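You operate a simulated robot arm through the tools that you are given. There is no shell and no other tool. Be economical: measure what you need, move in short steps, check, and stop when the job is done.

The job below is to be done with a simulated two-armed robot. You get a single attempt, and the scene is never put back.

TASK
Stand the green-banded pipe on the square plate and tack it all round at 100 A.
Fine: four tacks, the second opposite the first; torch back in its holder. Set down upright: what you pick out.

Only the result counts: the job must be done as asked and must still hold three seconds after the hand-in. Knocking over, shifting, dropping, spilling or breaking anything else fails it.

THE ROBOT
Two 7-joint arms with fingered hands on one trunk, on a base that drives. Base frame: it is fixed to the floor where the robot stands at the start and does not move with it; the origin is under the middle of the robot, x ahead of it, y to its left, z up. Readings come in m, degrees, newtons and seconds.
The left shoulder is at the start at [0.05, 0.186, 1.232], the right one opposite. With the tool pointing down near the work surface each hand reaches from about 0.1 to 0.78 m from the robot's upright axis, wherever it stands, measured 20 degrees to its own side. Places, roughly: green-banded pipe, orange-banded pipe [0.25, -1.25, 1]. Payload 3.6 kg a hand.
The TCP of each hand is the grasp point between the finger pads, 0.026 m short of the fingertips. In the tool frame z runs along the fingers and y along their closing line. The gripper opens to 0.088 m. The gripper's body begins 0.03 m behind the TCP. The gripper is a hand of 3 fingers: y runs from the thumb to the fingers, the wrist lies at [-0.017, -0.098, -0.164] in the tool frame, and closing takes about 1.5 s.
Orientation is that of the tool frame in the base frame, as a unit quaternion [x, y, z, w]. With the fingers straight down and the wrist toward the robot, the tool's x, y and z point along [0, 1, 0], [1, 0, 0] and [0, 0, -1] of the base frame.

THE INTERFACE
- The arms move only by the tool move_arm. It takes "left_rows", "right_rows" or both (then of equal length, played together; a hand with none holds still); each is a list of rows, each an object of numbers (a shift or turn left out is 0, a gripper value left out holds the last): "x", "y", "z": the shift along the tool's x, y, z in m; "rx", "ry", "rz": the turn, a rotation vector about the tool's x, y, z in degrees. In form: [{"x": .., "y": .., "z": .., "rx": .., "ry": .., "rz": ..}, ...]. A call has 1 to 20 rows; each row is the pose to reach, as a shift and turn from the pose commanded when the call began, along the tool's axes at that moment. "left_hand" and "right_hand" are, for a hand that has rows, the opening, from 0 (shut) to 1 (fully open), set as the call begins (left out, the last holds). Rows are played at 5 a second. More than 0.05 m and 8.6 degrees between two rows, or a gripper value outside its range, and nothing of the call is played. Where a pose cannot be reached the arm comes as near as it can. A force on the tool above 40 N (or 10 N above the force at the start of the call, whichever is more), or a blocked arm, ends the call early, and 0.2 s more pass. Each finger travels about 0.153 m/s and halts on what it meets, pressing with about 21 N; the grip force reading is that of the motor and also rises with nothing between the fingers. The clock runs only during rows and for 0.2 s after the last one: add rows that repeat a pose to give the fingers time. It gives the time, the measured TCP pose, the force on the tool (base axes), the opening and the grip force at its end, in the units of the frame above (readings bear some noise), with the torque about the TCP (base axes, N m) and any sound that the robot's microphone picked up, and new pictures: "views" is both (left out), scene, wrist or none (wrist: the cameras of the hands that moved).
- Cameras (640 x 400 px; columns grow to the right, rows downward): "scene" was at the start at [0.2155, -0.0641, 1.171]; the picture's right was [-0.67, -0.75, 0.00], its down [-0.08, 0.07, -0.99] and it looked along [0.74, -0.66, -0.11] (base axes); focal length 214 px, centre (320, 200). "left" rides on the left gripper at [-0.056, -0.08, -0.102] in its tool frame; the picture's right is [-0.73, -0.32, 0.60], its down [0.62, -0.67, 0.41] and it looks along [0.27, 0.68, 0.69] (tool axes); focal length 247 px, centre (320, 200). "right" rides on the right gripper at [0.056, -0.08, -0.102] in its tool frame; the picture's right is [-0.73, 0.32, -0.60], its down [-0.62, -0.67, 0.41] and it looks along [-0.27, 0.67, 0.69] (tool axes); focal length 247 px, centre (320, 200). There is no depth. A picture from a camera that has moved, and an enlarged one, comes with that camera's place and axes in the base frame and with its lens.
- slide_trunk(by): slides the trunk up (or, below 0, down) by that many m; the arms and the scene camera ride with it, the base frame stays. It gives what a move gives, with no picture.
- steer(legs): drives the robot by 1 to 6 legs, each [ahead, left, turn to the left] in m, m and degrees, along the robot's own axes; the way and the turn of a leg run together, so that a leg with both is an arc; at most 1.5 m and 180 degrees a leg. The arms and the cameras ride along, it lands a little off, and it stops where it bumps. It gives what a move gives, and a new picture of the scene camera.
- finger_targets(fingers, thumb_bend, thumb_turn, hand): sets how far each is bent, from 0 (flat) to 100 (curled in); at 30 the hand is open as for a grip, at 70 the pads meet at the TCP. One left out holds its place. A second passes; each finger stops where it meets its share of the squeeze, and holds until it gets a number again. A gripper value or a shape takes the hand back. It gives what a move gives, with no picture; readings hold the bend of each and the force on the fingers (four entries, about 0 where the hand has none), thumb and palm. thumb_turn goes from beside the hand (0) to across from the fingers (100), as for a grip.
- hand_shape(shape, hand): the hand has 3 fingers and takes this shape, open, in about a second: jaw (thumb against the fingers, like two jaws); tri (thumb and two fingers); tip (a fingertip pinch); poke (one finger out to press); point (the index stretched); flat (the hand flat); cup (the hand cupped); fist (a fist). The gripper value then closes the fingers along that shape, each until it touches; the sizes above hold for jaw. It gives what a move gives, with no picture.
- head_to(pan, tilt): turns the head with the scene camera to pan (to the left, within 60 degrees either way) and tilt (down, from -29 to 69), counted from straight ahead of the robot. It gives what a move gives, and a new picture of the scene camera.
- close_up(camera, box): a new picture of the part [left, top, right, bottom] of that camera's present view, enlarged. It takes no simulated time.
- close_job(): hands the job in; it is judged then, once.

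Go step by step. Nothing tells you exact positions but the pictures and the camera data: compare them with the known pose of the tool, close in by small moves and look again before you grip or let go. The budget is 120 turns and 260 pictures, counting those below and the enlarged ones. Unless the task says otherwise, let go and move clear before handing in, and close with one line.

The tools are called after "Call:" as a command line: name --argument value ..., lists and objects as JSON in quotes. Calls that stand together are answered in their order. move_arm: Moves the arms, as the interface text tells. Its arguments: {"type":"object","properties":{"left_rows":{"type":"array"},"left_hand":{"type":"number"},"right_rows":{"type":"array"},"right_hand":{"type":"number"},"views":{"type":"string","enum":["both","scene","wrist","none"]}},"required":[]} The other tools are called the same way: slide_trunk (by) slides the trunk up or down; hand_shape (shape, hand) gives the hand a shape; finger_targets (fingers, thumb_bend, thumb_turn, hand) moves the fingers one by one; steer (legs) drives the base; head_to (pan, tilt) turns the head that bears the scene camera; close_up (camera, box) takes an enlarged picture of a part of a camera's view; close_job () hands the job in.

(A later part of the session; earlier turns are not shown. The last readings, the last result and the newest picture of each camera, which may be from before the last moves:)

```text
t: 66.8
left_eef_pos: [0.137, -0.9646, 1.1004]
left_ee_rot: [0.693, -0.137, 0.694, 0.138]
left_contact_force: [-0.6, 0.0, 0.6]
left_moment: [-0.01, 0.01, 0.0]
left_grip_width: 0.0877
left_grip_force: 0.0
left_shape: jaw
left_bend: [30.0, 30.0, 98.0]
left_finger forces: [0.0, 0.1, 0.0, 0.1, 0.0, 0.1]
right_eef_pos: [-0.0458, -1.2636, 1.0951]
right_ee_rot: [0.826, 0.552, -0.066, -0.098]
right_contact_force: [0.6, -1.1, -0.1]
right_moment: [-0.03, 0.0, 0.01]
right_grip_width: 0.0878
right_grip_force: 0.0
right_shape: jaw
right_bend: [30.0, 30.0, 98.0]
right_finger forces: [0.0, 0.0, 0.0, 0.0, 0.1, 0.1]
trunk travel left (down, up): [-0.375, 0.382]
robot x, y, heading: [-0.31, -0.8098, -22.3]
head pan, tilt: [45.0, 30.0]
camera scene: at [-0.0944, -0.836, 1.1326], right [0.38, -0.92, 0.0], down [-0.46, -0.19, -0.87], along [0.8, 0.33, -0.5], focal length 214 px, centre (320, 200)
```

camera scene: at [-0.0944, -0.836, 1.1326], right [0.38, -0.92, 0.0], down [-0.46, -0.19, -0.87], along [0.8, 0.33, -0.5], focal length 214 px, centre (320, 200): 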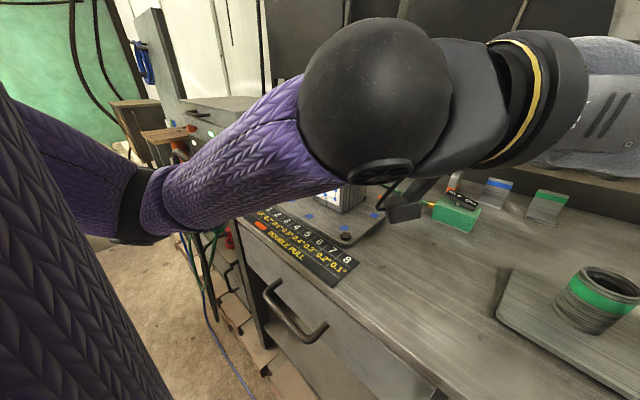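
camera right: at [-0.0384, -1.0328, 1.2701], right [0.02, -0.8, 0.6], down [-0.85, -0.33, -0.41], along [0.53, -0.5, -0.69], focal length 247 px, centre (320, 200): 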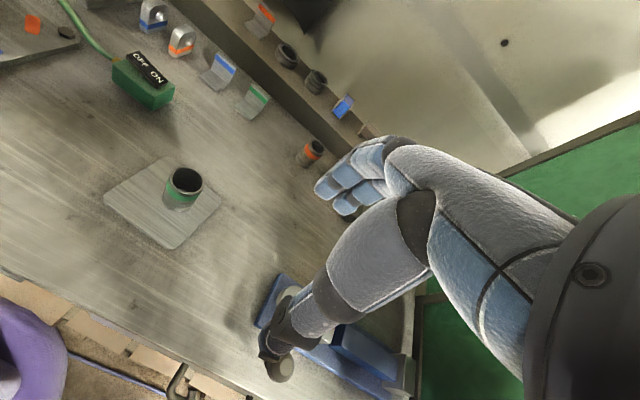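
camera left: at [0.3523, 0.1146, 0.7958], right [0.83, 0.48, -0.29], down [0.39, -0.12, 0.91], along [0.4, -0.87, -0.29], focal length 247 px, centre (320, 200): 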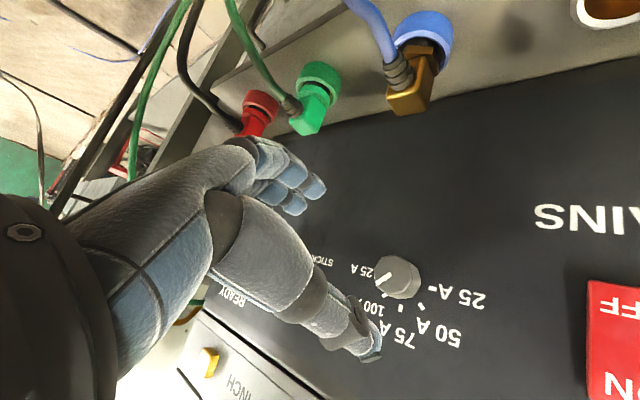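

Pipe position confirmed at (0.151, −1.049). Now I bring the left hand high over to the torch, tilting it forward-down.

Call:
move_arm --left_rows '[{"x": 0.04, "z": -0.02}, {"x": 0.08, "z": -0.04}, {"x": 0.09, "y": -0.04, "z": -0.05}, {"x": 0.09, "y": -0.085, "z": -0.06}, {"x": 0.09, "y": -0.13, "z": -0.07}, {"x": 0.09, "y": -0.175, "z": -0.08, "ry": -5}, {"x": 0.09, "y": -0.22, "z": -0.09, "ry": -10}, {"x": 0.09, "y": -0.265, "z": -0.096, "ry": -15}, {"x": 0.09, "y": -0.31, "z": -0.096, "ry": -20}, {"x": 0.09, "y": -0.355, "z": -0.096, "ry": -26}, {"x": 0.09, "y": -0.4, "z": -0.096, "ry": -32}, {"x": 0.09, "y": -0.445, "z": -0.096, "ry": -38}, {"x": 0.09, "y": -0.485, "z": -0.096, "ry": -44}, {"x": 0.09, "y": -0.502, "z": -0.096, "ry": -50}, {"x": 0.09, "y": -0.502, "z": -0.096, "ry": -50}]'

```text
t: 70.0
left_eef_pos: [0.2401, -0.4617, 1.1904]
left_ee_rot: [0.922, -0.183, 0.335, 0.067]
left_contact_force: [0.0, -0.8, 0.1]
left_moment: [0.01, -0.05, -0.01]
left_grip_width: 0.0878
left_grip_force: 0.1
left_shape: jaw
left_bend: [30.0, 30.0, 97.0]
left_finger forces: [0.0, 0.0, 0.0, 0.0, 0.1, 0.0]
left hand out of reach, approached as far as the arm can: row 3, 4, 5, 6, 7, 8
right_eef_pos: [-0.0454, -1.2633, 1.0958]
right_ee_rot: [0.826, 0.551, -0.066, -0.098]
right_contact_force: [0.5, 0.4, 0.4]
right_moment: [0.01, -0.01, 0.02]
right_grip_width: 0.088
right_grip_force: 0.0
right_shape: jaw
right_bend: [30.0, 30.0, 98.0]
right_finger forces: [0.0, 0.0, 0.1, 0.0, 0.1, 0.0]
trunk travel left (down, up): [-0.375, 0.382]
robot x, y, heading: [-0.3135, -0.8144, -22.7]
head pan, tilt: [45.0, 30.0]
camera scene: at [-0.0947, -0.8356, 1.1327], right [0.38, -0.92, 0.0], down [-0.46, -0.19, -0.87], along [0.8, 0.33, -0.5], focal length 214 px, centre (320, 200)
camera left: at [0.1701, -0.3456, 1.2335], right [-0.04, 0.36, -0.93], down [0.94, 0.33, 0.09], along [0.34, -0.87, -0.36], focal length 247 px, centre (320, 200)
```

scene: 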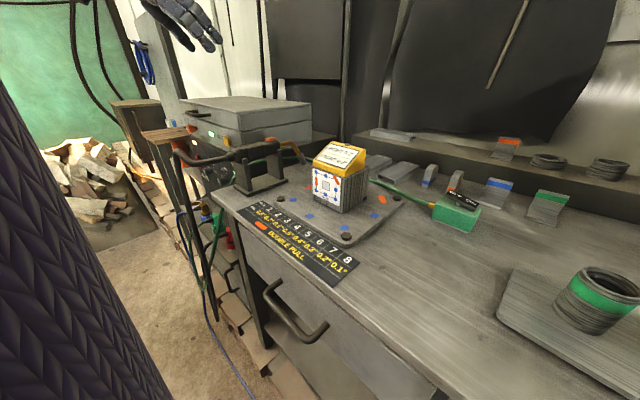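
left: 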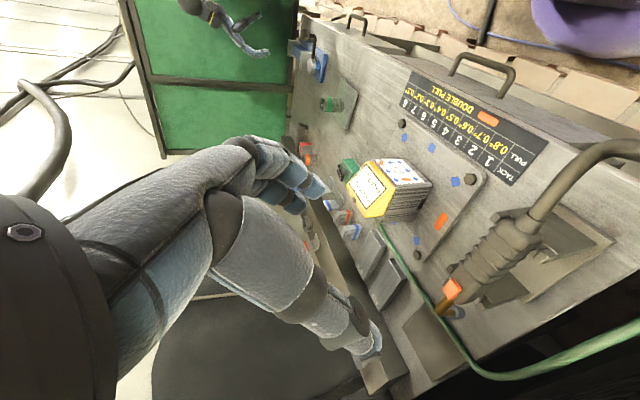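

Call:
close_up --camera "left" --box '[420, 170, 640, 330]'

Call:
close_up --camera "scene" --box '[170, 120, 350, 220]'

```text
2.50 times, centred on (530, 250) of left
camera zoom: at [0.1701, -0.3456, 1.2335], right [-0.04, 0.36, -0.93], down [0.94, 0.33, 0.09], along [0.34, -0.87, -0.36], focal length 617 px, centre (-205, 75)
```

zoom: 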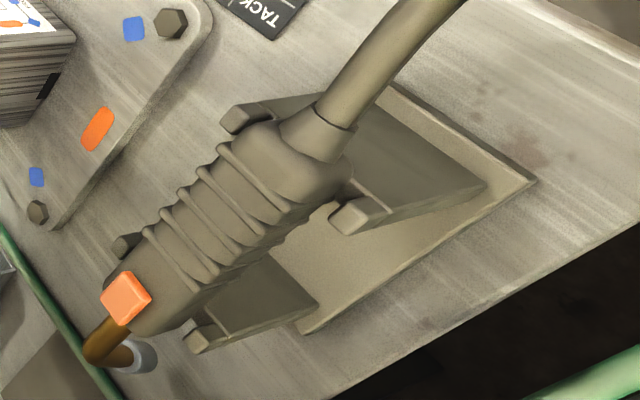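

```text
3.56 times, centred on (260, 170) of scene
camera zoom: at [-0.0947, -0.8356, 1.1327], right [0.38, -0.92, 0.0], down [-0.46, -0.19, -0.87], along [0.8, 0.33, -0.5], focal length 763 px, centre (533, 307)
```

zoom: 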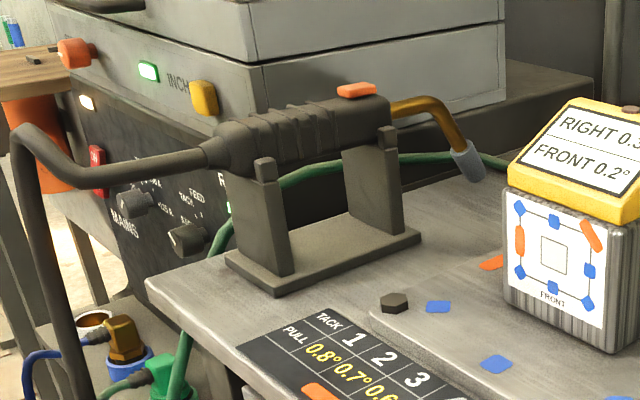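

Torch body centre is about (0.309, −0.487, 0.977) along the bench heading. I move to a pre-grasp 9 cm short of it.

Call:
move_arm --left_rows '[{"x": -0.03, "y": -0.003, "z": 0.03}, {"x": -0.06, "y": -0.003, "z": 0.06}, {"x": -0.081, "y": -0.003, "z": 0.09}, {"x": -0.081, "y": -0.003, "z": 0.12}, {"x": -0.081, "y": -0.003, "z": 0.12}]'

Call:
close_up --camera "scene" --box '[170, 100, 350, 220]'

```text
t: 71.2
left_eef_pos: [0.254, -0.4675, 1.044]
left_ee_rot: [0.921, -0.184, 0.336, 0.066]
left_contact_force: [-0.3, -0.2, -0.1]
left_moment: [0.03, 0.0, -0.02]
left_grip_width: 0.0877
left_grip_force: 0.1
left_shape: jaw
left_bend: [30.0, 30.0, 97.0]
left_finger forces: [0.1, 0.0, 0.0, 0.0, 0.2, 0.0]
right_eef_pos: [-0.0462, -1.2626, 1.0941]
right_ee_rot: [0.826, 0.552, -0.065, -0.098]
right_contact_force: [-0.6, -0.5, 0.1]
right_moment: [0.01, 0.02, 0.01]
right_grip_width: 0.0875
right_grip_force: 0.1
right_shape: jaw
right_bend: [30.0, 30.0, 98.0]
right_finger forces: [0.0, 0.1, 0.0, 0.0, 0.0, 0.0]
trunk travel left (down, up): [-0.375, 0.382]
robot x, y, heading: [-0.312, -0.8127, -22.4]
head pan, tilt: [45.0, 30.0]
camera scene: at [-0.0948, -0.8358, 1.1328], right [0.38, -0.92, 0.0], down [-0.46, -0.19, -0.87], along [0.8, 0.33, -0.5], focal length 214 px, centre (320, 200)
camera left: at [0.1833, -0.3503, 1.0872], right [-0.04, 0.36, -0.93], down [0.94, 0.33, 0.09], along [0.34, -0.87, -0.35], focal length 247 px, centre (320, 200)
```

scene: 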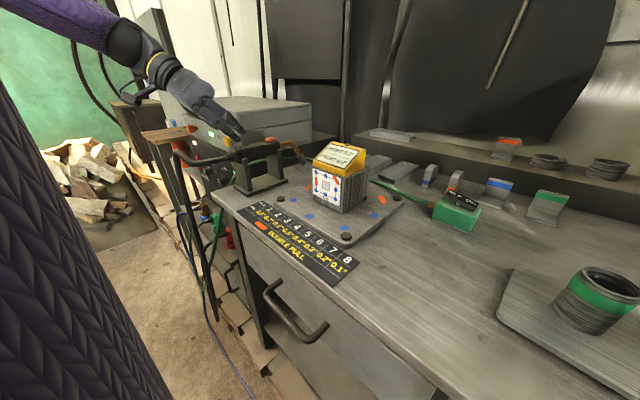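
left: 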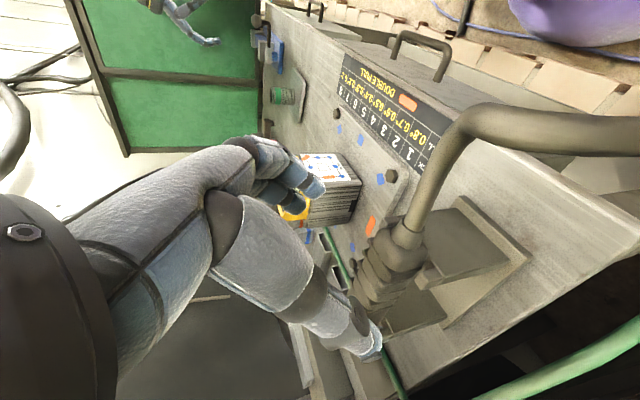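

```text
3.33 times, centred on (260, 160) of scene
camera zoom: at [-0.0948, -0.8358, 1.1328], right [0.38, -0.92, 0.0], down [-0.46, -0.19, -0.87], along [0.8, 0.33, -0.5], focal length 715 px, centre (520, 333)
```

zoom: 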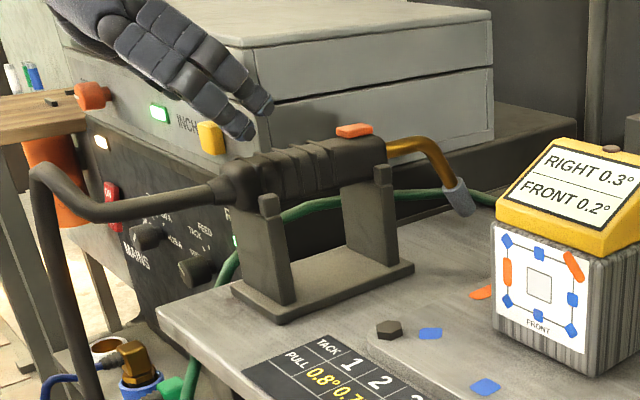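

Call:
move_arm --left_rows '[{"z": 0.03}, {"z": 0.06}, {"z": 0.08}, {"z": 0.09}, {"z": 0.09}]' --left_hand 1

Call:
close_up --camera "scene" --box '[170, 100, 350, 220]'

Call:
close_up --camera "left" --box '[220, 100, 520, 400]'

```text
t: 72.4
left_eef_pos: [0.3086, -0.4868, 0.9759]
left_ee_rot: [0.922, -0.183, 0.336, 0.066]
left_contact_force: [0.1, -0.3, -0.4]
left_moment: [-0.03, 0.03, 0.01]
left_grip_width: 0.0879
left_grip_force: 0.1
left_shape: jaw
left_bend: [30.0, 30.0, 97.0]
left_finger forces: [0.1, 0.0, 0.0, 0.0, 0.1, 0.0]
right_eef_pos: [-0.0455, -1.2611, 1.0962]
right_ee_rot: [0.826, 0.552, -0.066, -0.098]
right_contact_force: [0.4, 0.7, 0.1]
right_moment: [0.0, 0.0, 0.01]
right_grip_width: 0.0876
right_grip_force: 0.0
right_shape: jaw
right_bend: [30.0, 30.0, 98.0]
right_finger forces: [0.0, 0.0, 0.1, 0.1, 0.1, 0.0]
trunk travel left (down, up): [-0.375, 0.382]
robot x, y, heading: [-0.3145, -0.8118, -22.4]
head pan, tilt: [45.0, 30.0]
camera scene: at [-0.0945, -0.8358, 1.1327], right [0.38, -0.92, 0.0], down [-0.46, -0.19, -0.87], along [0.8, 0.33, -0.5], focal length 214 px, centre (320, 200)
camera left: at [0.2392, -0.3716, 1.0178], right [-0.04, 0.36, -0.93], down [0.94, 0.33, 0.09], along [0.34, -0.87, -0.35], focal length 247 px, centre (320, 200)
```

scene: 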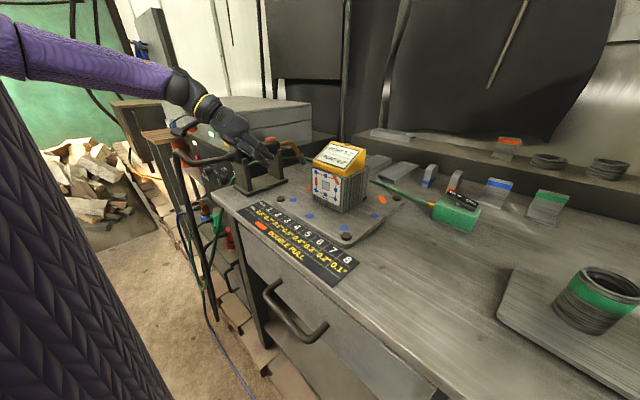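
left: 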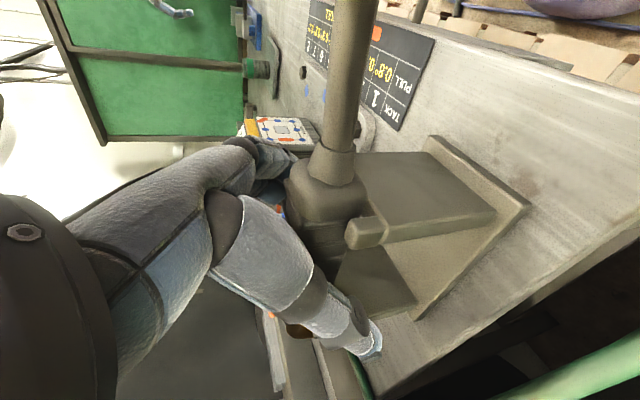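

```text
3.33 times, centred on (260, 160) of scene
camera zoom: at [-0.0945, -0.8358, 1.1327], right [0.38, -0.92, 0.0], down [-0.46, -0.19, -0.87], along [0.8, 0.33, -0.5], focal length 715 px, centre (520, 333)
```

zoom: 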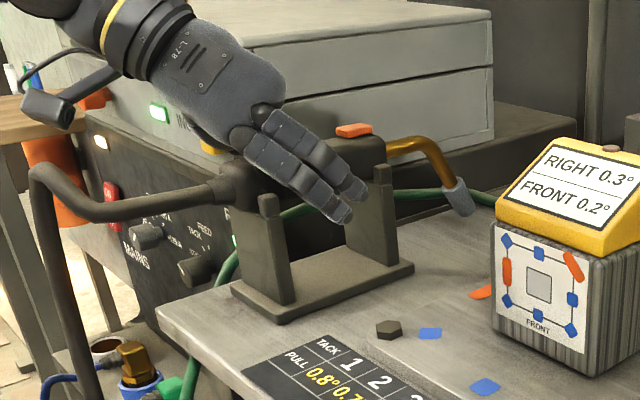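

```text
1.33 times, centred on (370, 250) of left
camera zoom: at [0.2392, -0.3716, 1.0178], right [-0.04, 0.36, -0.93], down [0.94, 0.33, 0.09], along [0.34, -0.87, -0.35], focal length 329 px, centre (253, 133)
```

zoom: 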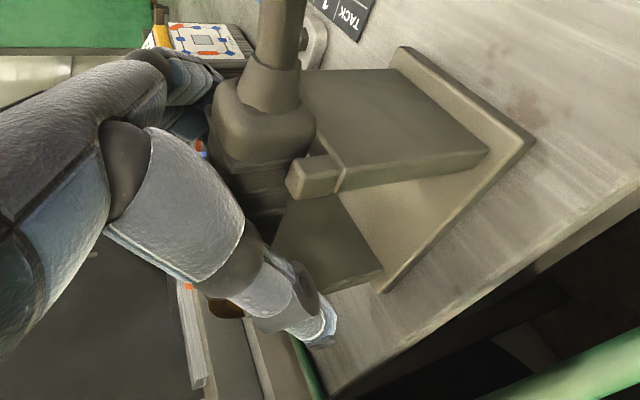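

Call:
move_arm --left_rows '[{}, {}, {}, {}, {}, {}, {}, {}]' --left_hand 0 --views "wrist"

Call:
close_up --camera "scene" --box '[170, 100, 350, 220]'

```text
t: 74.2
left_eef_pos: [0.3094, -0.4884, 0.9743]
left_ee_rot: [0.922, -0.183, 0.335, 0.067]
left_contact_force: [0.5, -1.1, -0.1]
left_moment: [0.01, -0.05, -0.05]
left_grip_width: 0.0264
left_grip_force: 21.0
left_shape: jaw
left_bend: [52.0, 73.0, 100.0]
left_finger forces: [7.9, 11.2, 0.0, 0.1, 18.7, 0.0]
right_eef_pos: [-0.0443, -1.2638, 1.0952]
right_ee_rot: [0.825, 0.552, -0.066, -0.099]
right_contact_force: [0.4, -0.7, 1.0]
right_moment: [0.0, 0.03, -0.03]
right_grip_width: 0.0878
right_grip_force: 0.0
right_shape: jaw
right_bend: [30.0, 30.0, 98.0]
right_finger forces: [0.0, 0.0, 0.0, 0.0, 0.0, 0.0]
trunk travel left (down, up): [-0.375, 0.382]
robot x, y, heading: [-0.3117, -0.8138, -22.5]
head pan, tilt: [45.0, 30.0]
camera left: at [0.2394, -0.3716, 1.0177], right [-0.04, 0.36, -0.93], down [0.94, 0.33, 0.09], along [0.34, -0.87, -0.35], focal length 247 px, centre (320, 200)
```

left: 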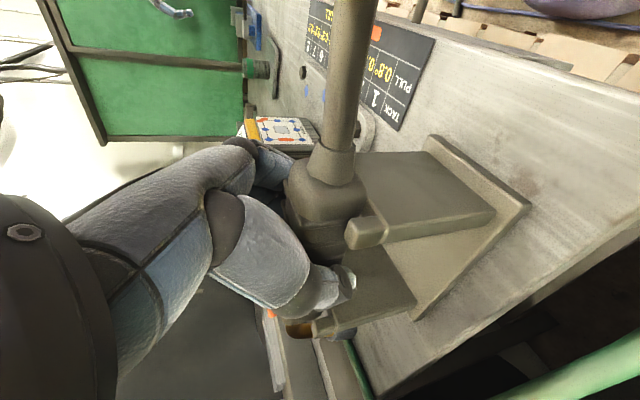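

```text
3.33 times, centred on (260, 160) of scene
camera zoom: at [-0.0941, -0.8358, 1.1326], right [0.38, -0.92, 0.0], down [-0.46, -0.19, -0.87], along [0.8, 0.33, -0.5], focal length 715 px, centre (520, 333)
```

zoom: 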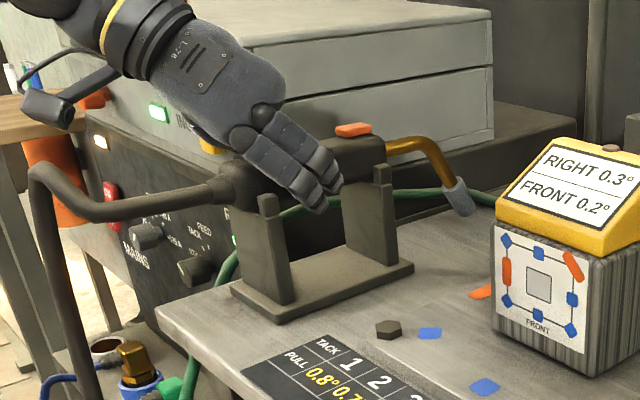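

Gripped between the prongs. I lift straight up.

Call:
move_arm --left_rows '[{"x": 0.0064, "z": -0.0077}, {"x": 0.0193, "z": -0.023}, {"x": 0.0386, "z": -0.046}, {"x": 0.0579, "z": -0.0689}, {"x": 0.0772, "z": -0.092}, {"x": 0.0772, "z": -0.092}]'

Call:
close_up --camera "scene" --box '[170, 70, 350, 190]'

```text
t: 75.6
left_eef_pos: [0.3096, -0.4898, 1.0993]
left_ee_rot: [0.922, -0.183, 0.335, 0.066]
left_contact_force: [0.4, -0.7, -4.3]
left_moment: [0.05, 0.08, 0.02]
left_grip_width: 0.0262
left_grip_force: 21.1
left_shape: jaw
left_bend: [52.0, 73.0, 100.0]
left_finger forces: [7.2, 9.3, 0.0, 0.1, 18.6, 0.1]
right_eef_pos: [-0.0444, -1.2621, 1.0963]
right_ee_rot: [0.826, 0.551, -0.066, -0.099]
right_contact_force: [-0.3, -0.2, 0.0]
right_moment: [0.01, -0.01, 0.01]
right_grip_width: 0.0879
right_grip_force: 0.0
right_shape: jaw
right_bend: [30.0, 30.0, 98.0]
right_finger forces: [0.0, 0.0, 0.0, 0.0, 0.0, 0.1]
trunk travel left (down, up): [-0.375, 0.382]
robot x, y, heading: [-0.3149, -0.8124, -22.6]
head pan, tilt: [45.0, 30.0]
camera scene: at [-0.0938, -0.8355, 1.1325], right [0.38, -0.92, 0.0], down [-0.46, -0.19, -0.87], along [0.8, 0.33, -0.5], focal length 214 px, centre (320, 200)
camera left: at [0.2401, -0.3735, 1.1413], right [-0.04, 0.36, -0.93], down [0.94, 0.33, 0.09], along [0.34, -0.87, -0.36], focal length 247 px, centre (320, 200)
```

scene: 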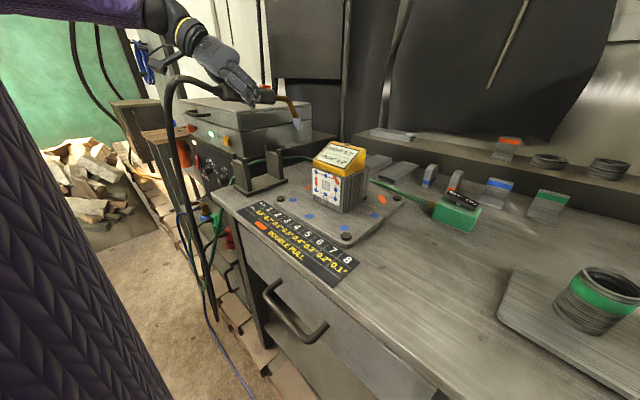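
left: 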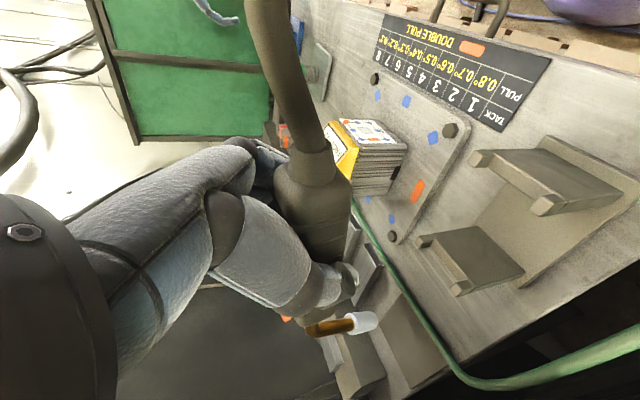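

```text
3.33 times, centred on (260, 130) of scene
camera zoom: at [-0.0938, -0.8355, 1.1325], right [0.38, -0.92, 0.0], down [-0.46, -0.19, -0.87], along [0.8, 0.33, -0.5], focal length 715 px, centre (520, 433)
```

zoom: 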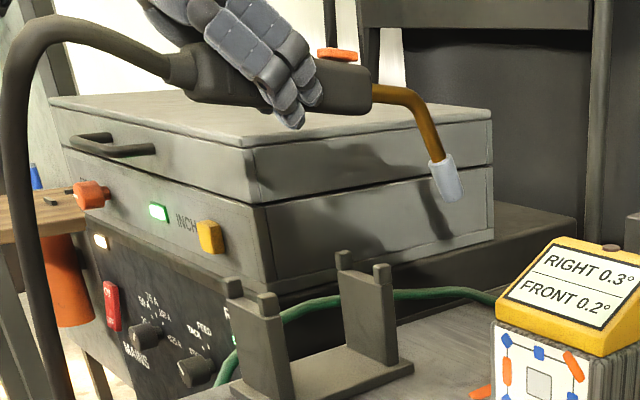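

Torch is in hand; its tip sits about 0.156 m ahead and 0.098 m below the TCP. I raise it further, back the base slightly and shape the right hand to poke.

Call:
move_arm --left_rows '[{"x": 0.0257, "z": -0.0306}, {"x": 0.0514, "z": -0.0612}, {"x": 0.0707, "z": -0.0842}, {"x": 0.0707, "z": -0.0842}]' --views "none"

Call:
hand_shape --hand "right" --shape "poke"

Call:
steer --legs '[[-0.08, -0.06, 0]]'

Call:
close_up --camera "right" --box '[0, 0, 640, 400]'

```text
t: 76.6
left_eef_pos: [0.3065, -0.4878, 1.2059]
left_ee_rot: [0.922, -0.183, 0.335, 0.067]
left_contact_force: [-0.1, -0.9, -4.0]
left_moment: [0.05, 0.1, 0.02]
left_grip_width: 0.0258
left_grip_force: 20.5
left_shape: jaw
left_bend: [52.0, 73.0, 100.0]
left_finger forces: [6.4, 10.1, 0.1, 0.0, 18.7, 0.2]
right_eef_pos: [-0.0454, -1.2628, 1.0951]
right_ee_rot: [0.825, 0.552, -0.066, -0.1]
right_contact_force: [0.0, 0.8, -0.5]
right_moment: [0.0, 0.0, 0.0]
right_grip_width: 0.0877
right_grip_force: 0.0
right_shape: jaw
right_bend: [30.0, 30.0, 98.0]
right_finger forces: [0.0, 0.1, 0.0, 0.1, 0.0, 0.0]
trunk travel left (down, up): [-0.375, 0.382]
robot x, y, heading: [-0.313, -0.8123, -22.7]
head pan, tilt: [45.0, 30.0]
```

```text
t: 77.5
left_eef_pos: [0.3059, -0.4872, 1.2042]
left_ee_rot: [0.922, -0.184, 0.335, 0.067]
left_contact_force: [0.0, -0.1, -4.1]
left_moment: [0.01, 0.13, -0.01]
left_grip_width: 0.0257
left_grip_force: 21.1
left_shape: jaw
left_bend: [52.0, 73.0, 100.0]
left_finger forces: [6.5, 10.2, 0.0, 0.0, 18.7, 0.0]
right_eef_pos: [-0.0455, -1.2636, 1.0967]
right_ee_rot: [0.826, 0.552, -0.067, -0.098]
right_contact_force: [0.8, -0.9, -0.2]
right_moment: [0.03, -0.01, -0.01]
right_grip_width: 0.0
right_grip_force: 0.0
right_shape: poke
right_bend: [70.0, 92.0, 25.0]
right_finger forces: [0.1, 0.0, 0.1, 0.1, 0.1, 0.1]
trunk travel left (down, up): [-0.375, 0.382]
robot x, y, heading: [-0.3152, -0.8131, -22.5]
head pan, tilt: [45.0, 30.0]
```

```text
t: 78.6
left_eef_pos: [0.2072, -0.5102, 1.2065]
left_ee_rot: [0.922, -0.182, 0.336, 0.066]
left_contact_force: [0.3, -0.2, -3.3]
left_moment: [0.04, 0.09, -0.04]
left_grip_width: 0.0259
left_grip_force: 21.2
left_shape: jaw
left_bend: [53.0, 73.0, 99.0]
left_finger forces: [6.3, 10.5, 0.0, 0.0, 18.8, 0.0]
right_eef_pos: [-0.1419, -1.2856, 1.0951]
right_ee_rot: [0.825, 0.552, -0.065, -0.098]
right_contact_force: [0.5, -0.1, 0.2]
right_moment: [-0.03, -0.04, 0.0]
right_grip_width: 0.0002
right_grip_force: 0.1
right_shape: poke
right_bend: [70.0, 92.0, 25.0]
right_finger forces: [0.0, 0.1, 0.1, 0.0, 0.1, 0.0]
trunk travel left (down, up): [-0.375, 0.382]
robot x, y, heading: [-0.413, -0.836, -22.4]
head pan, tilt: [45.0, 30.0]
camera scene: at [-0.1918, -0.8594, 1.1329], right [0.38, -0.92, 0.0], down [-0.46, -0.19, -0.87], along [0.8, 0.33, -0.5], focal length 214 px, centre (320, 200)
```

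scene: 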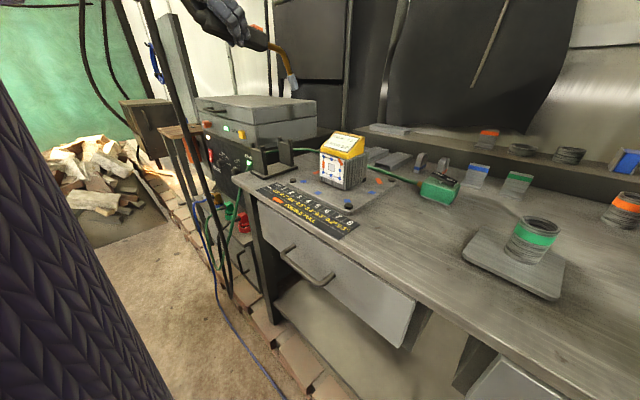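

```text
1.00 times, centred on (320, 200) of right (not enlarged: the box is as wide or as high as the picture)
camera zoom: at [-0.1713, -1.2137, 1.2128], right [0.14, -0.85, 0.51], down [-0.92, -0.29, -0.24], along [0.36, -0.44, -0.83], focal length 247 px, centre (320, 200)
```

zoom: 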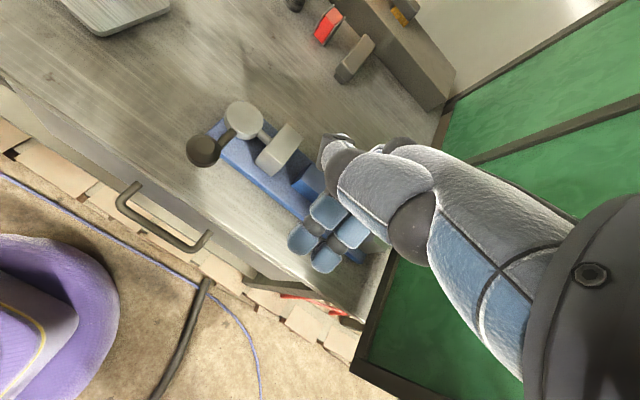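

Next I carry the torch high to the right and lower it beside the pipe's left side, well clear, with the head turned to watch.

Call:
move_arm --left_rows '[{"y": 0.045}, {"y": 0.09}, {"y": 0.135}, {"y": 0.18}, {"y": 0.225}, {"y": 0.27}, {"y": 0.315}, {"y": 0.36}, {"y": 0.405}, {"y": 0.445}, {"y": 0.459}, {"y": 0.459, "x": -0.024, "z": 0.028}, {"y": 0.459, "x": -0.048, "z": 0.057}, {"y": 0.459, "x": -0.072, "z": 0.085}, {"y": 0.459, "x": -0.095, "z": 0.113}, {"y": 0.459, "x": -0.095, "z": 0.113}]' --views "wrist"

Call:
head_to --pan 5 --tilt 25

```text
t: 82.0
left_eef_pos: [0.0342, -0.9347, 1.0593]
left_ee_rot: [0.922, -0.182, 0.335, 0.066]
left_contact_force: [0.4, 0.0, -4.2]
left_moment: [0.03, 0.12, 0.03]
left_grip_width: 0.0255
left_grip_force: 21.1
left_shape: jaw
left_bend: [53.0, 74.0, 99.0]
left_finger forces: [6.3, 10.9, 0.1, 0.0, 18.6, 0.8]
right_eef_pos: [-0.1402, -1.2878, 1.0955]
right_ee_rot: [0.825, 0.552, -0.067, -0.099]
right_contact_force: [-0.6, 0.1, 0.1]
right_moment: [0.01, 0.0, 0.01]
right_grip_width: 0.0001
right_grip_force: 0.1
right_shape: poke
right_bend: [70.0, 92.0, 25.0]
right_finger forces: [0.0, 0.0, 0.0, 0.0, 0.0, 0.1]
trunk travel left (down, up): [-0.375, 0.382]
robot x, y, heading: [-0.4094, -0.8375, -22.5]
head pan, tilt: [45.0, 30.0]
camera left: at [-0.0365, -0.8186, 1.1017], right [-0.04, 0.36, -0.93], down [0.94, 0.33, 0.09], along [0.34, -0.87, -0.35], focal length 247 px, centre (320, 200)
```

left: 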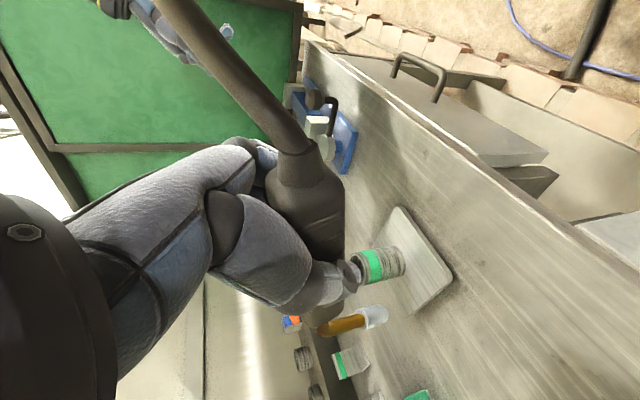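

```text
t: 83.1
left_eef_pos: [0.0333, -0.9352, 1.0599]
left_ee_rot: [0.922, -0.182, 0.335, 0.067]
left_contact_force: [0.0, 0.3, -4.7]
left_moment: [0.02, 0.09, -0.01]
left_grip_width: 0.0258
left_grip_force: 21.1
left_shape: jaw
left_bend: [53.0, 74.0, 99.0]
left_finger forces: [6.2, 10.9, 0.0, 0.1, 18.7, 0.7]
right_eef_pos: [-0.1414, -1.2859, 1.0961]
right_ee_rot: [0.825, 0.552, -0.066, -0.099]
right_contact_force: [1.0, 0.3, 0.2]
right_moment: [-0.02, -0.02, 0.01]
right_grip_width: 0.0
right_grip_force: 0.1
right_shape: poke
right_bend: [70.0, 92.0, 25.0]
right_finger forces: [0.0, 0.0, 0.0, 0.1, 0.0, 0.0]
trunk travel left (down, up): [-0.375, 0.382]
robot x, y, heading: [-0.4113, -0.8374, -22.4]
head pan, tilt: [5.0, 25.0]
camera scene: at [-0.1861, -0.9217, 1.1405], right [-0.3, -0.95, 0.0], down [-0.4, 0.13, -0.91], along [0.86, -0.27, -0.42], focal length 214 px, centre (320, 200)
```

scene: 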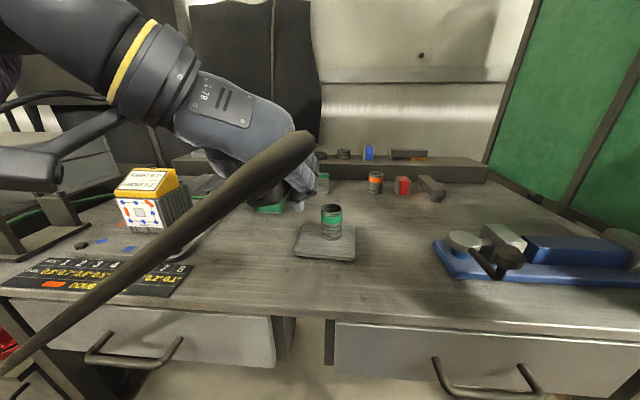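

Call:
close_up --camera "left" --box '[300, 190, 460, 350]'

Call:
close_up --camera "scene" --box '[260, 160, 400, 280]'

```text
2.50 times, centred on (380, 270) of left
camera zoom: at [-0.0366, -0.8185, 1.102], right [-0.04, 0.36, -0.93], down [0.94, 0.33, 0.09], along [0.34, -0.87, -0.36], focal length 617 px, centre (170, 25)
```

zoom: 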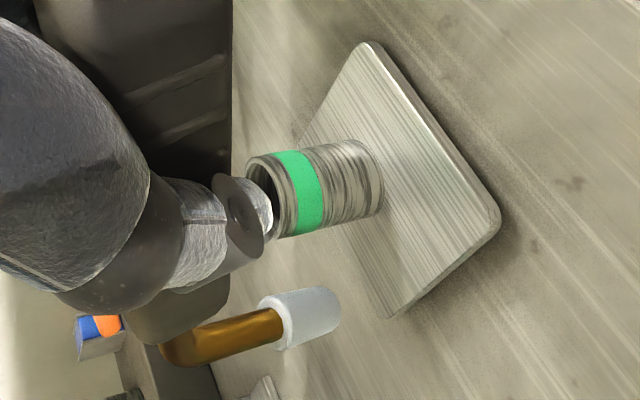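

```text
3.33 times, centred on (330, 220) of scene
camera zoom: at [-0.1861, -0.9217, 1.1405], right [-0.3, -0.95, 0.0], down [-0.4, 0.13, -0.91], along [0.86, -0.27, -0.42], focal length 715 px, centre (287, 133)
```

zoom: 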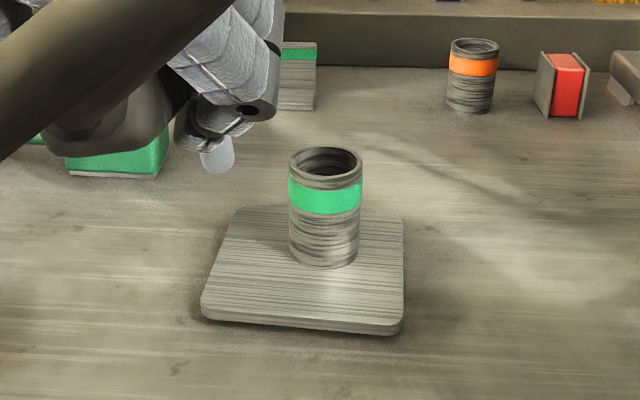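

Both cameras show the nozzle well; tip at (0.179, −0.994, 0.943), pipe axis (0.152, −1.050). I roll the torch 20° toward the seam and lower it beside the pipe, 1 cm wide of the final spot.

Call:
move_arm --left_rows '[{"y": -0.012, "rx": -5.1, "rz": -4.3}, {"y": -0.02, "rx": -10.2, "rz": -8.6}, {"y": -0.024, "rx": -15.3, "rz": -12.9}, {"y": -0.024, "x": -0.015, "z": 0.016, "rx": -15.3, "rz": -12.9}, {"y": -0.024, "x": -0.028, "z": 0.03, "rx": -15.3, "rz": -12.9}, {"y": -0.024, "x": -0.028, "z": 0.03, "rx": -15.3, "rz": -12.9}]' --views "none"

Call:
close_up --camera "left" --box '[300, 190, 460, 350]'

Call:
close_up --camera "scene" --box '[260, 160, 400, 280]'

```text
t: 84.5
left_eef_pos: [0.0416, -0.9103, 1.0159]
left_ee_rot: [0.919, -0.121, 0.3, 0.225]
left_contact_force: [0.7, 0.1, -3.9]
left_moment: [0.02, 0.12, 0.01]
left_grip_width: 0.0256
left_grip_force: 21.1
left_shape: jaw
left_bend: [53.0, 73.0, 99.0]
left_finger forces: [6.5, 10.5, 0.0, 0.1, 19.8, 1.0]
right_eef_pos: [-0.1404, -1.2864, 1.0943]
right_ee_rot: [0.825, 0.552, -0.066, -0.099]
right_contact_force: [-0.8, 0.6, 0.6]
right_moment: [0.03, 0.03, -0.02]
right_grip_width: 0.0
right_grip_force: 0.1
right_shape: poke
right_bend: [70.0, 92.0, 25.0]
right_finger forces: [0.0, 0.0, 0.0, 0.0, 0.0, 0.0]
trunk travel left (down, up): [-0.375, 0.382]
robot x, y, heading: [-0.4127, -0.8361, -22.4]
head pan, tilt: [5.0, 25.0]
```

```text
2.50 times, centred on (380, 270) of left
camera zoom: at [-0.0246, -0.7854, 1.0287], right [-0.17, 0.05, -0.98], down [0.93, 0.32, -0.15], along [0.31, -0.94, -0.1], focal length 617 px, centre (170, 25)
```

zoom: 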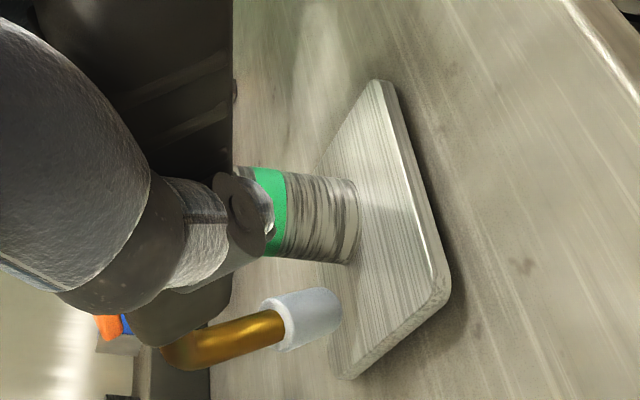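

```text
3.33 times, centred on (330, 220) of scene
camera zoom: at [-0.1861, -0.9218, 1.1405], right [-0.3, -0.95, 0.0], down [-0.4, 0.13, -0.91], along [0.86, -0.27, -0.42], focal length 715 px, centre (287, 133)
```

zoom: 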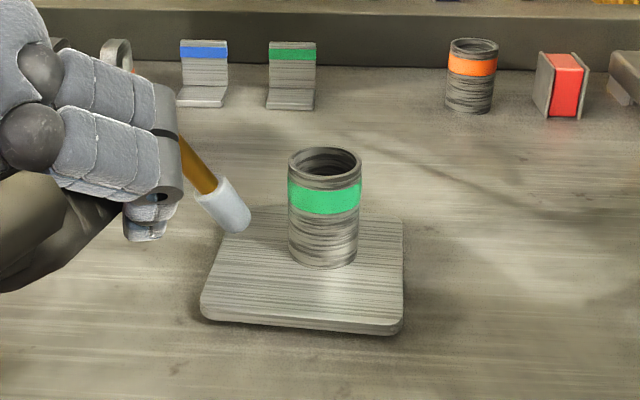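

Call:
move_arm --left_rows '[{"x": -0.002, "y": 0.004, "z": 0.004}, {"x": -0.0054, "y": 0.011, "z": 0.0095}, {"x": -0.0054, "y": 0.011, "z": 0.0095}]' --views "none"

Call:
close_up --camera "left" --box '[340, 240, 440, 340]'

Call:
close_up --camera "scene" --box '[290, 190, 370, 250]'

```text
t: 85.3
left_eef_pos: [0.0376, -0.9248, 1.0113]
left_ee_rot: [0.919, -0.121, 0.298, 0.226]
left_contact_force: [-0.5, 0.1, -4.4]
left_moment: [0.03, 0.1, 0.01]
left_grip_width: 0.0254
left_grip_force: 21.5
left_shape: jaw
left_bend: [53.0, 73.0, 99.0]
left_finger forces: [6.6, 10.5, 0.1, 0.0, 19.8, 1.0]
right_eef_pos: [-0.1398, -1.2869, 1.0959]
right_ee_rot: [0.825, 0.552, -0.066, -0.099]
right_contact_force: [0.4, 0.2, -0.1]
right_moment: [0.0, -0.02, 0.01]
right_grip_width: 0.0
right_grip_force: 0.2
right_shape: poke
right_bend: [70.0, 92.0, 25.0]
right_finger forces: [0.0, 0.1, 0.1, 0.1, 0.1, 0.1]
trunk travel left (down, up): [-0.375, 0.382]
robot x, y, heading: [-0.4126, -0.8362, -22.3]
head pan, tilt: [5.0, 25.0]
```

```text
4.00 times, centred on (390, 290) of left
camera zoom: at [-0.0276, -0.7996, 1.0234], right [-0.17, 0.05, -0.98], down [0.93, 0.32, -0.15], along [0.31, -0.95, -0.1], focal length 988 px, centre (40, -160)
```

zoom: 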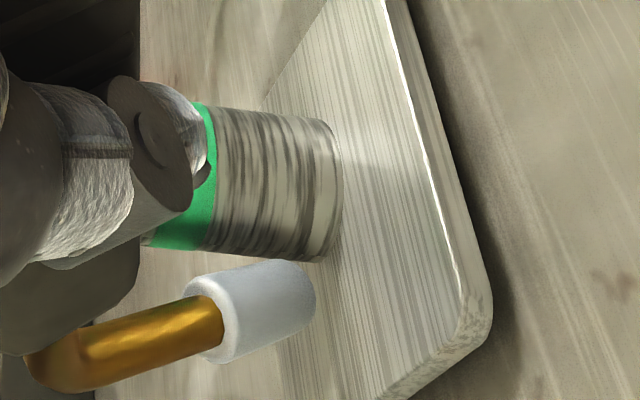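

```text
6.67 times, centred on (330, 220) of scene
camera zoom: at [-0.1861, -0.9217, 1.1405], right [-0.3, -0.95, 0.0], down [-0.4, 0.13, -0.91], along [0.86, -0.27, -0.42], focal length 1430 px, centre (253, 67)
```

zoom: 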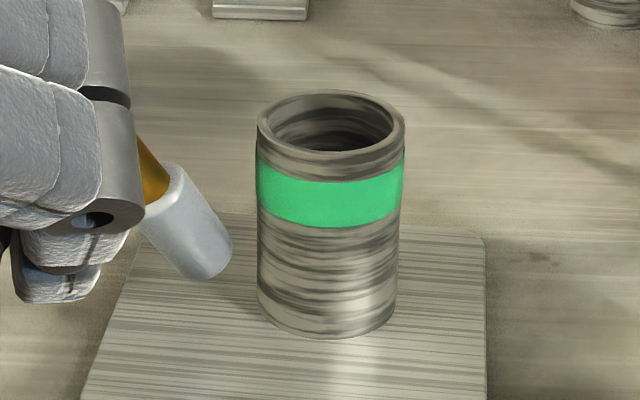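

Call:
move_arm --left_rows '[{"x": -0.0063, "y": 0.0017, "z": -0.0018}, {"x": -0.0063, "y": 0.0017, "z": -0.0018}]' --views "scene"

Call:
close_up --camera "left" --box '[200, 100, 440, 340]'

```text
t: 85.9
left_eef_pos: [0.0314, -0.9241, 1.0105]
left_ee_rot: [0.92, -0.121, 0.298, 0.225]
left_contact_force: [0.4, 0.8, -4.1]
left_moment: [0.05, 0.14, 0.01]
left_grip_width: 0.0256
left_grip_force: 21.2
left_shape: jaw
left_bend: [53.0, 73.0, 99.0]
left_finger forces: [6.4, 10.6, 0.1, 0.0, 19.8, 1.1]
right_eef_pos: [-0.1411, -1.2845, 1.096]
right_ee_rot: [0.826, 0.552, -0.066, -0.1]
right_contact_force: [-0.3, 1.2, -0.7]
right_moment: [0.01, 0.04, 0.05]
right_grip_width: 0.0
right_grip_force: 0.1
right_shape: poke
right_bend: [70.0, 92.0, 25.0]
right_finger forces: [0.0, 0.1, 0.1, 0.0, 0.0, 0.0]
trunk travel left (down, up): [-0.375, 0.382]
robot x, y, heading: [-0.4186, -0.8367, -22.6]
head pan, tilt: [5.0, 25.0]
camera scene: at [-0.186, -0.9218, 1.1405], right [-0.3, -0.95, 0.0], down [-0.4, 0.13, -0.91], along [0.86, -0.27, -0.42], focal length 214 px, centre (320, 200)
```

scene: 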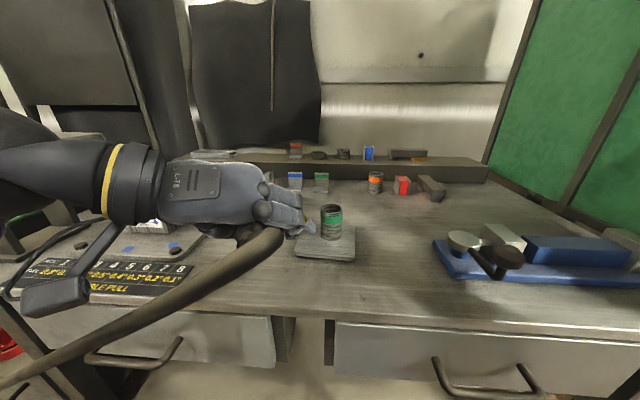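

```text
1.67 times, centred on (320, 220) of left
camera zoom: at [-0.034, -0.7996, 1.0216], right [-0.17, 0.05, -0.98], down [0.93, 0.32, -0.15], along [0.31, -0.94, -0.1], focal length 412 px, centre (320, 167)
```

zoom: 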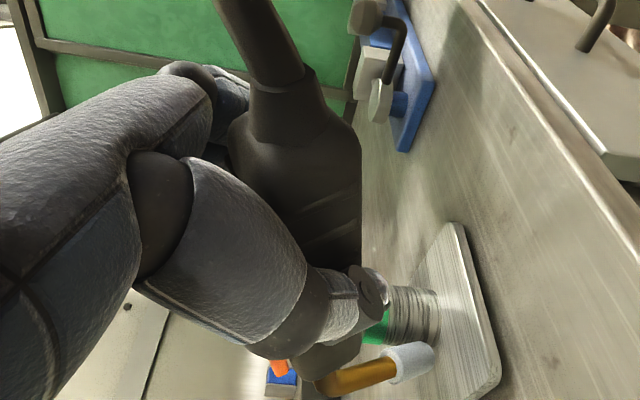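

Tip is poised at the left seam. Now I look at the right hand's poke shape.

Call:
head_to --pan -50 --tilt 10

```text
t: 87.1
left_eef_pos: [0.0327, -0.9255, 1.0088]
left_ee_rot: [0.92, -0.121, 0.298, 0.225]
left_contact_force: [-0.4, -0.3, -4.7]
left_moment: [0.01, 0.06, -0.03]
left_grip_width: 0.0254
left_grip_force: 20.8
left_shape: jaw
left_bend: [53.0, 73.0, 99.0]
left_finger forces: [6.5, 10.5, 0.0, 0.0, 19.8, 1.1]
right_eef_pos: [-0.141, -1.2866, 1.0957]
right_ee_rot: [0.825, 0.552, -0.066, -0.099]
right_contact_force: [-0.5, 0.2, 0.1]
right_moment: [0.0, -0.03, 0.0]
right_grip_width: 0.0001
right_grip_force: 0.0
right_shape: poke
right_bend: [70.0, 92.0, 25.0]
right_finger forces: [0.0, 0.0, 0.1, 0.1, 0.0, 0.0]
trunk travel left (down, up): [-0.375, 0.382]
robot x, y, heading: [-0.41, -0.8352, -22.3]
head pan, tilt: [-50.0, 10.0]
camera scene: at [-0.2459, -0.9828, 1.1649], right [-0.95, -0.3, 0.0], down [-0.05, 0.17, -0.98], along [0.3, -0.94, -0.17], focal length 214 px, centre (320, 200)
```

scene: 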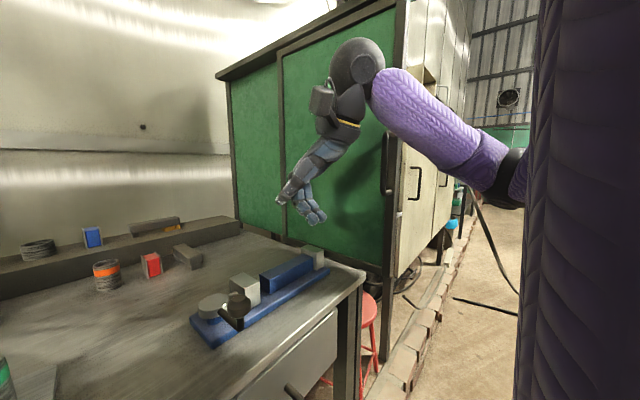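

Call:
close_up --camera "scene" --box '[250, 100, 400, 240]'

Call:
finger_targets --hand "right" --fingers 60

Call:
close_up --camera "scene" --box '[250, 100, 400, 240]'

```text
2.86 times, centred on (325, 170) of scene
camera zoom: at [-0.2459, -0.9828, 1.1649], right [-0.95, -0.3, 0.0], down [-0.05, 0.17, -0.98], along [0.3, -0.94, -0.17], focal length 613 px, centre (306, 286)
```

zoom: 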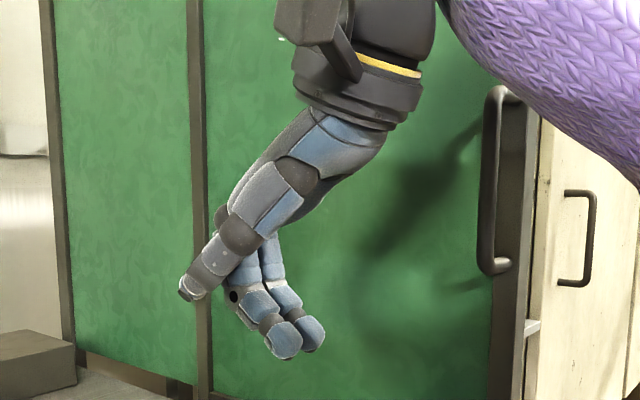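

```text
t: 88.1
left_eef_pos: [0.0334, -0.9246, 1.0091]
left_ee_rot: [0.919, -0.121, 0.298, 0.226]
left_contact_force: [0.0, 0.1, -3.9]
left_moment: [0.08, 0.09, 0.03]
left_grip_width: 0.0255
left_grip_force: 21.2
left_shape: jaw
left_bend: [53.0, 73.0, 99.0]
left_finger forces: [6.6, 10.5, 0.1, 0.0, 19.8, 1.1]
right_eef_pos: [-0.1406, -1.2862, 1.096]
right_ee_rot: [0.825, 0.552, -0.067, -0.099]
right_contact_force: [-0.3, -1.1, -0.6]
right_moment: [0.01, 0.04, -0.04]
right_grip_width: 0.0375
right_grip_force: 0.2
right_shape: fingers
right_bend: [60.0, 92.0, 25.0]
right_finger forces: [0.0, 0.0, 0.0, 0.1, 0.0, 0.1]
trunk travel left (down, up): [-0.375, 0.382]
robot x, y, heading: [-0.4094, -0.8379, -22.4]
head pan, tilt: [-50.0, 10.0]
```

```text
2.86 times, centred on (325, 170) of scene
camera zoom: at [-0.2459, -0.9829, 1.1649], right [-0.95, -0.3, 0.0], down [-0.05, 0.17, -0.98], along [0.3, -0.94, -0.17], focal length 613 px, centre (306, 286)
```

zoom: 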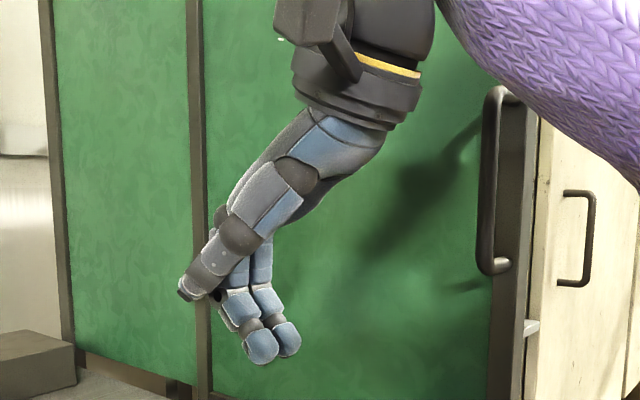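

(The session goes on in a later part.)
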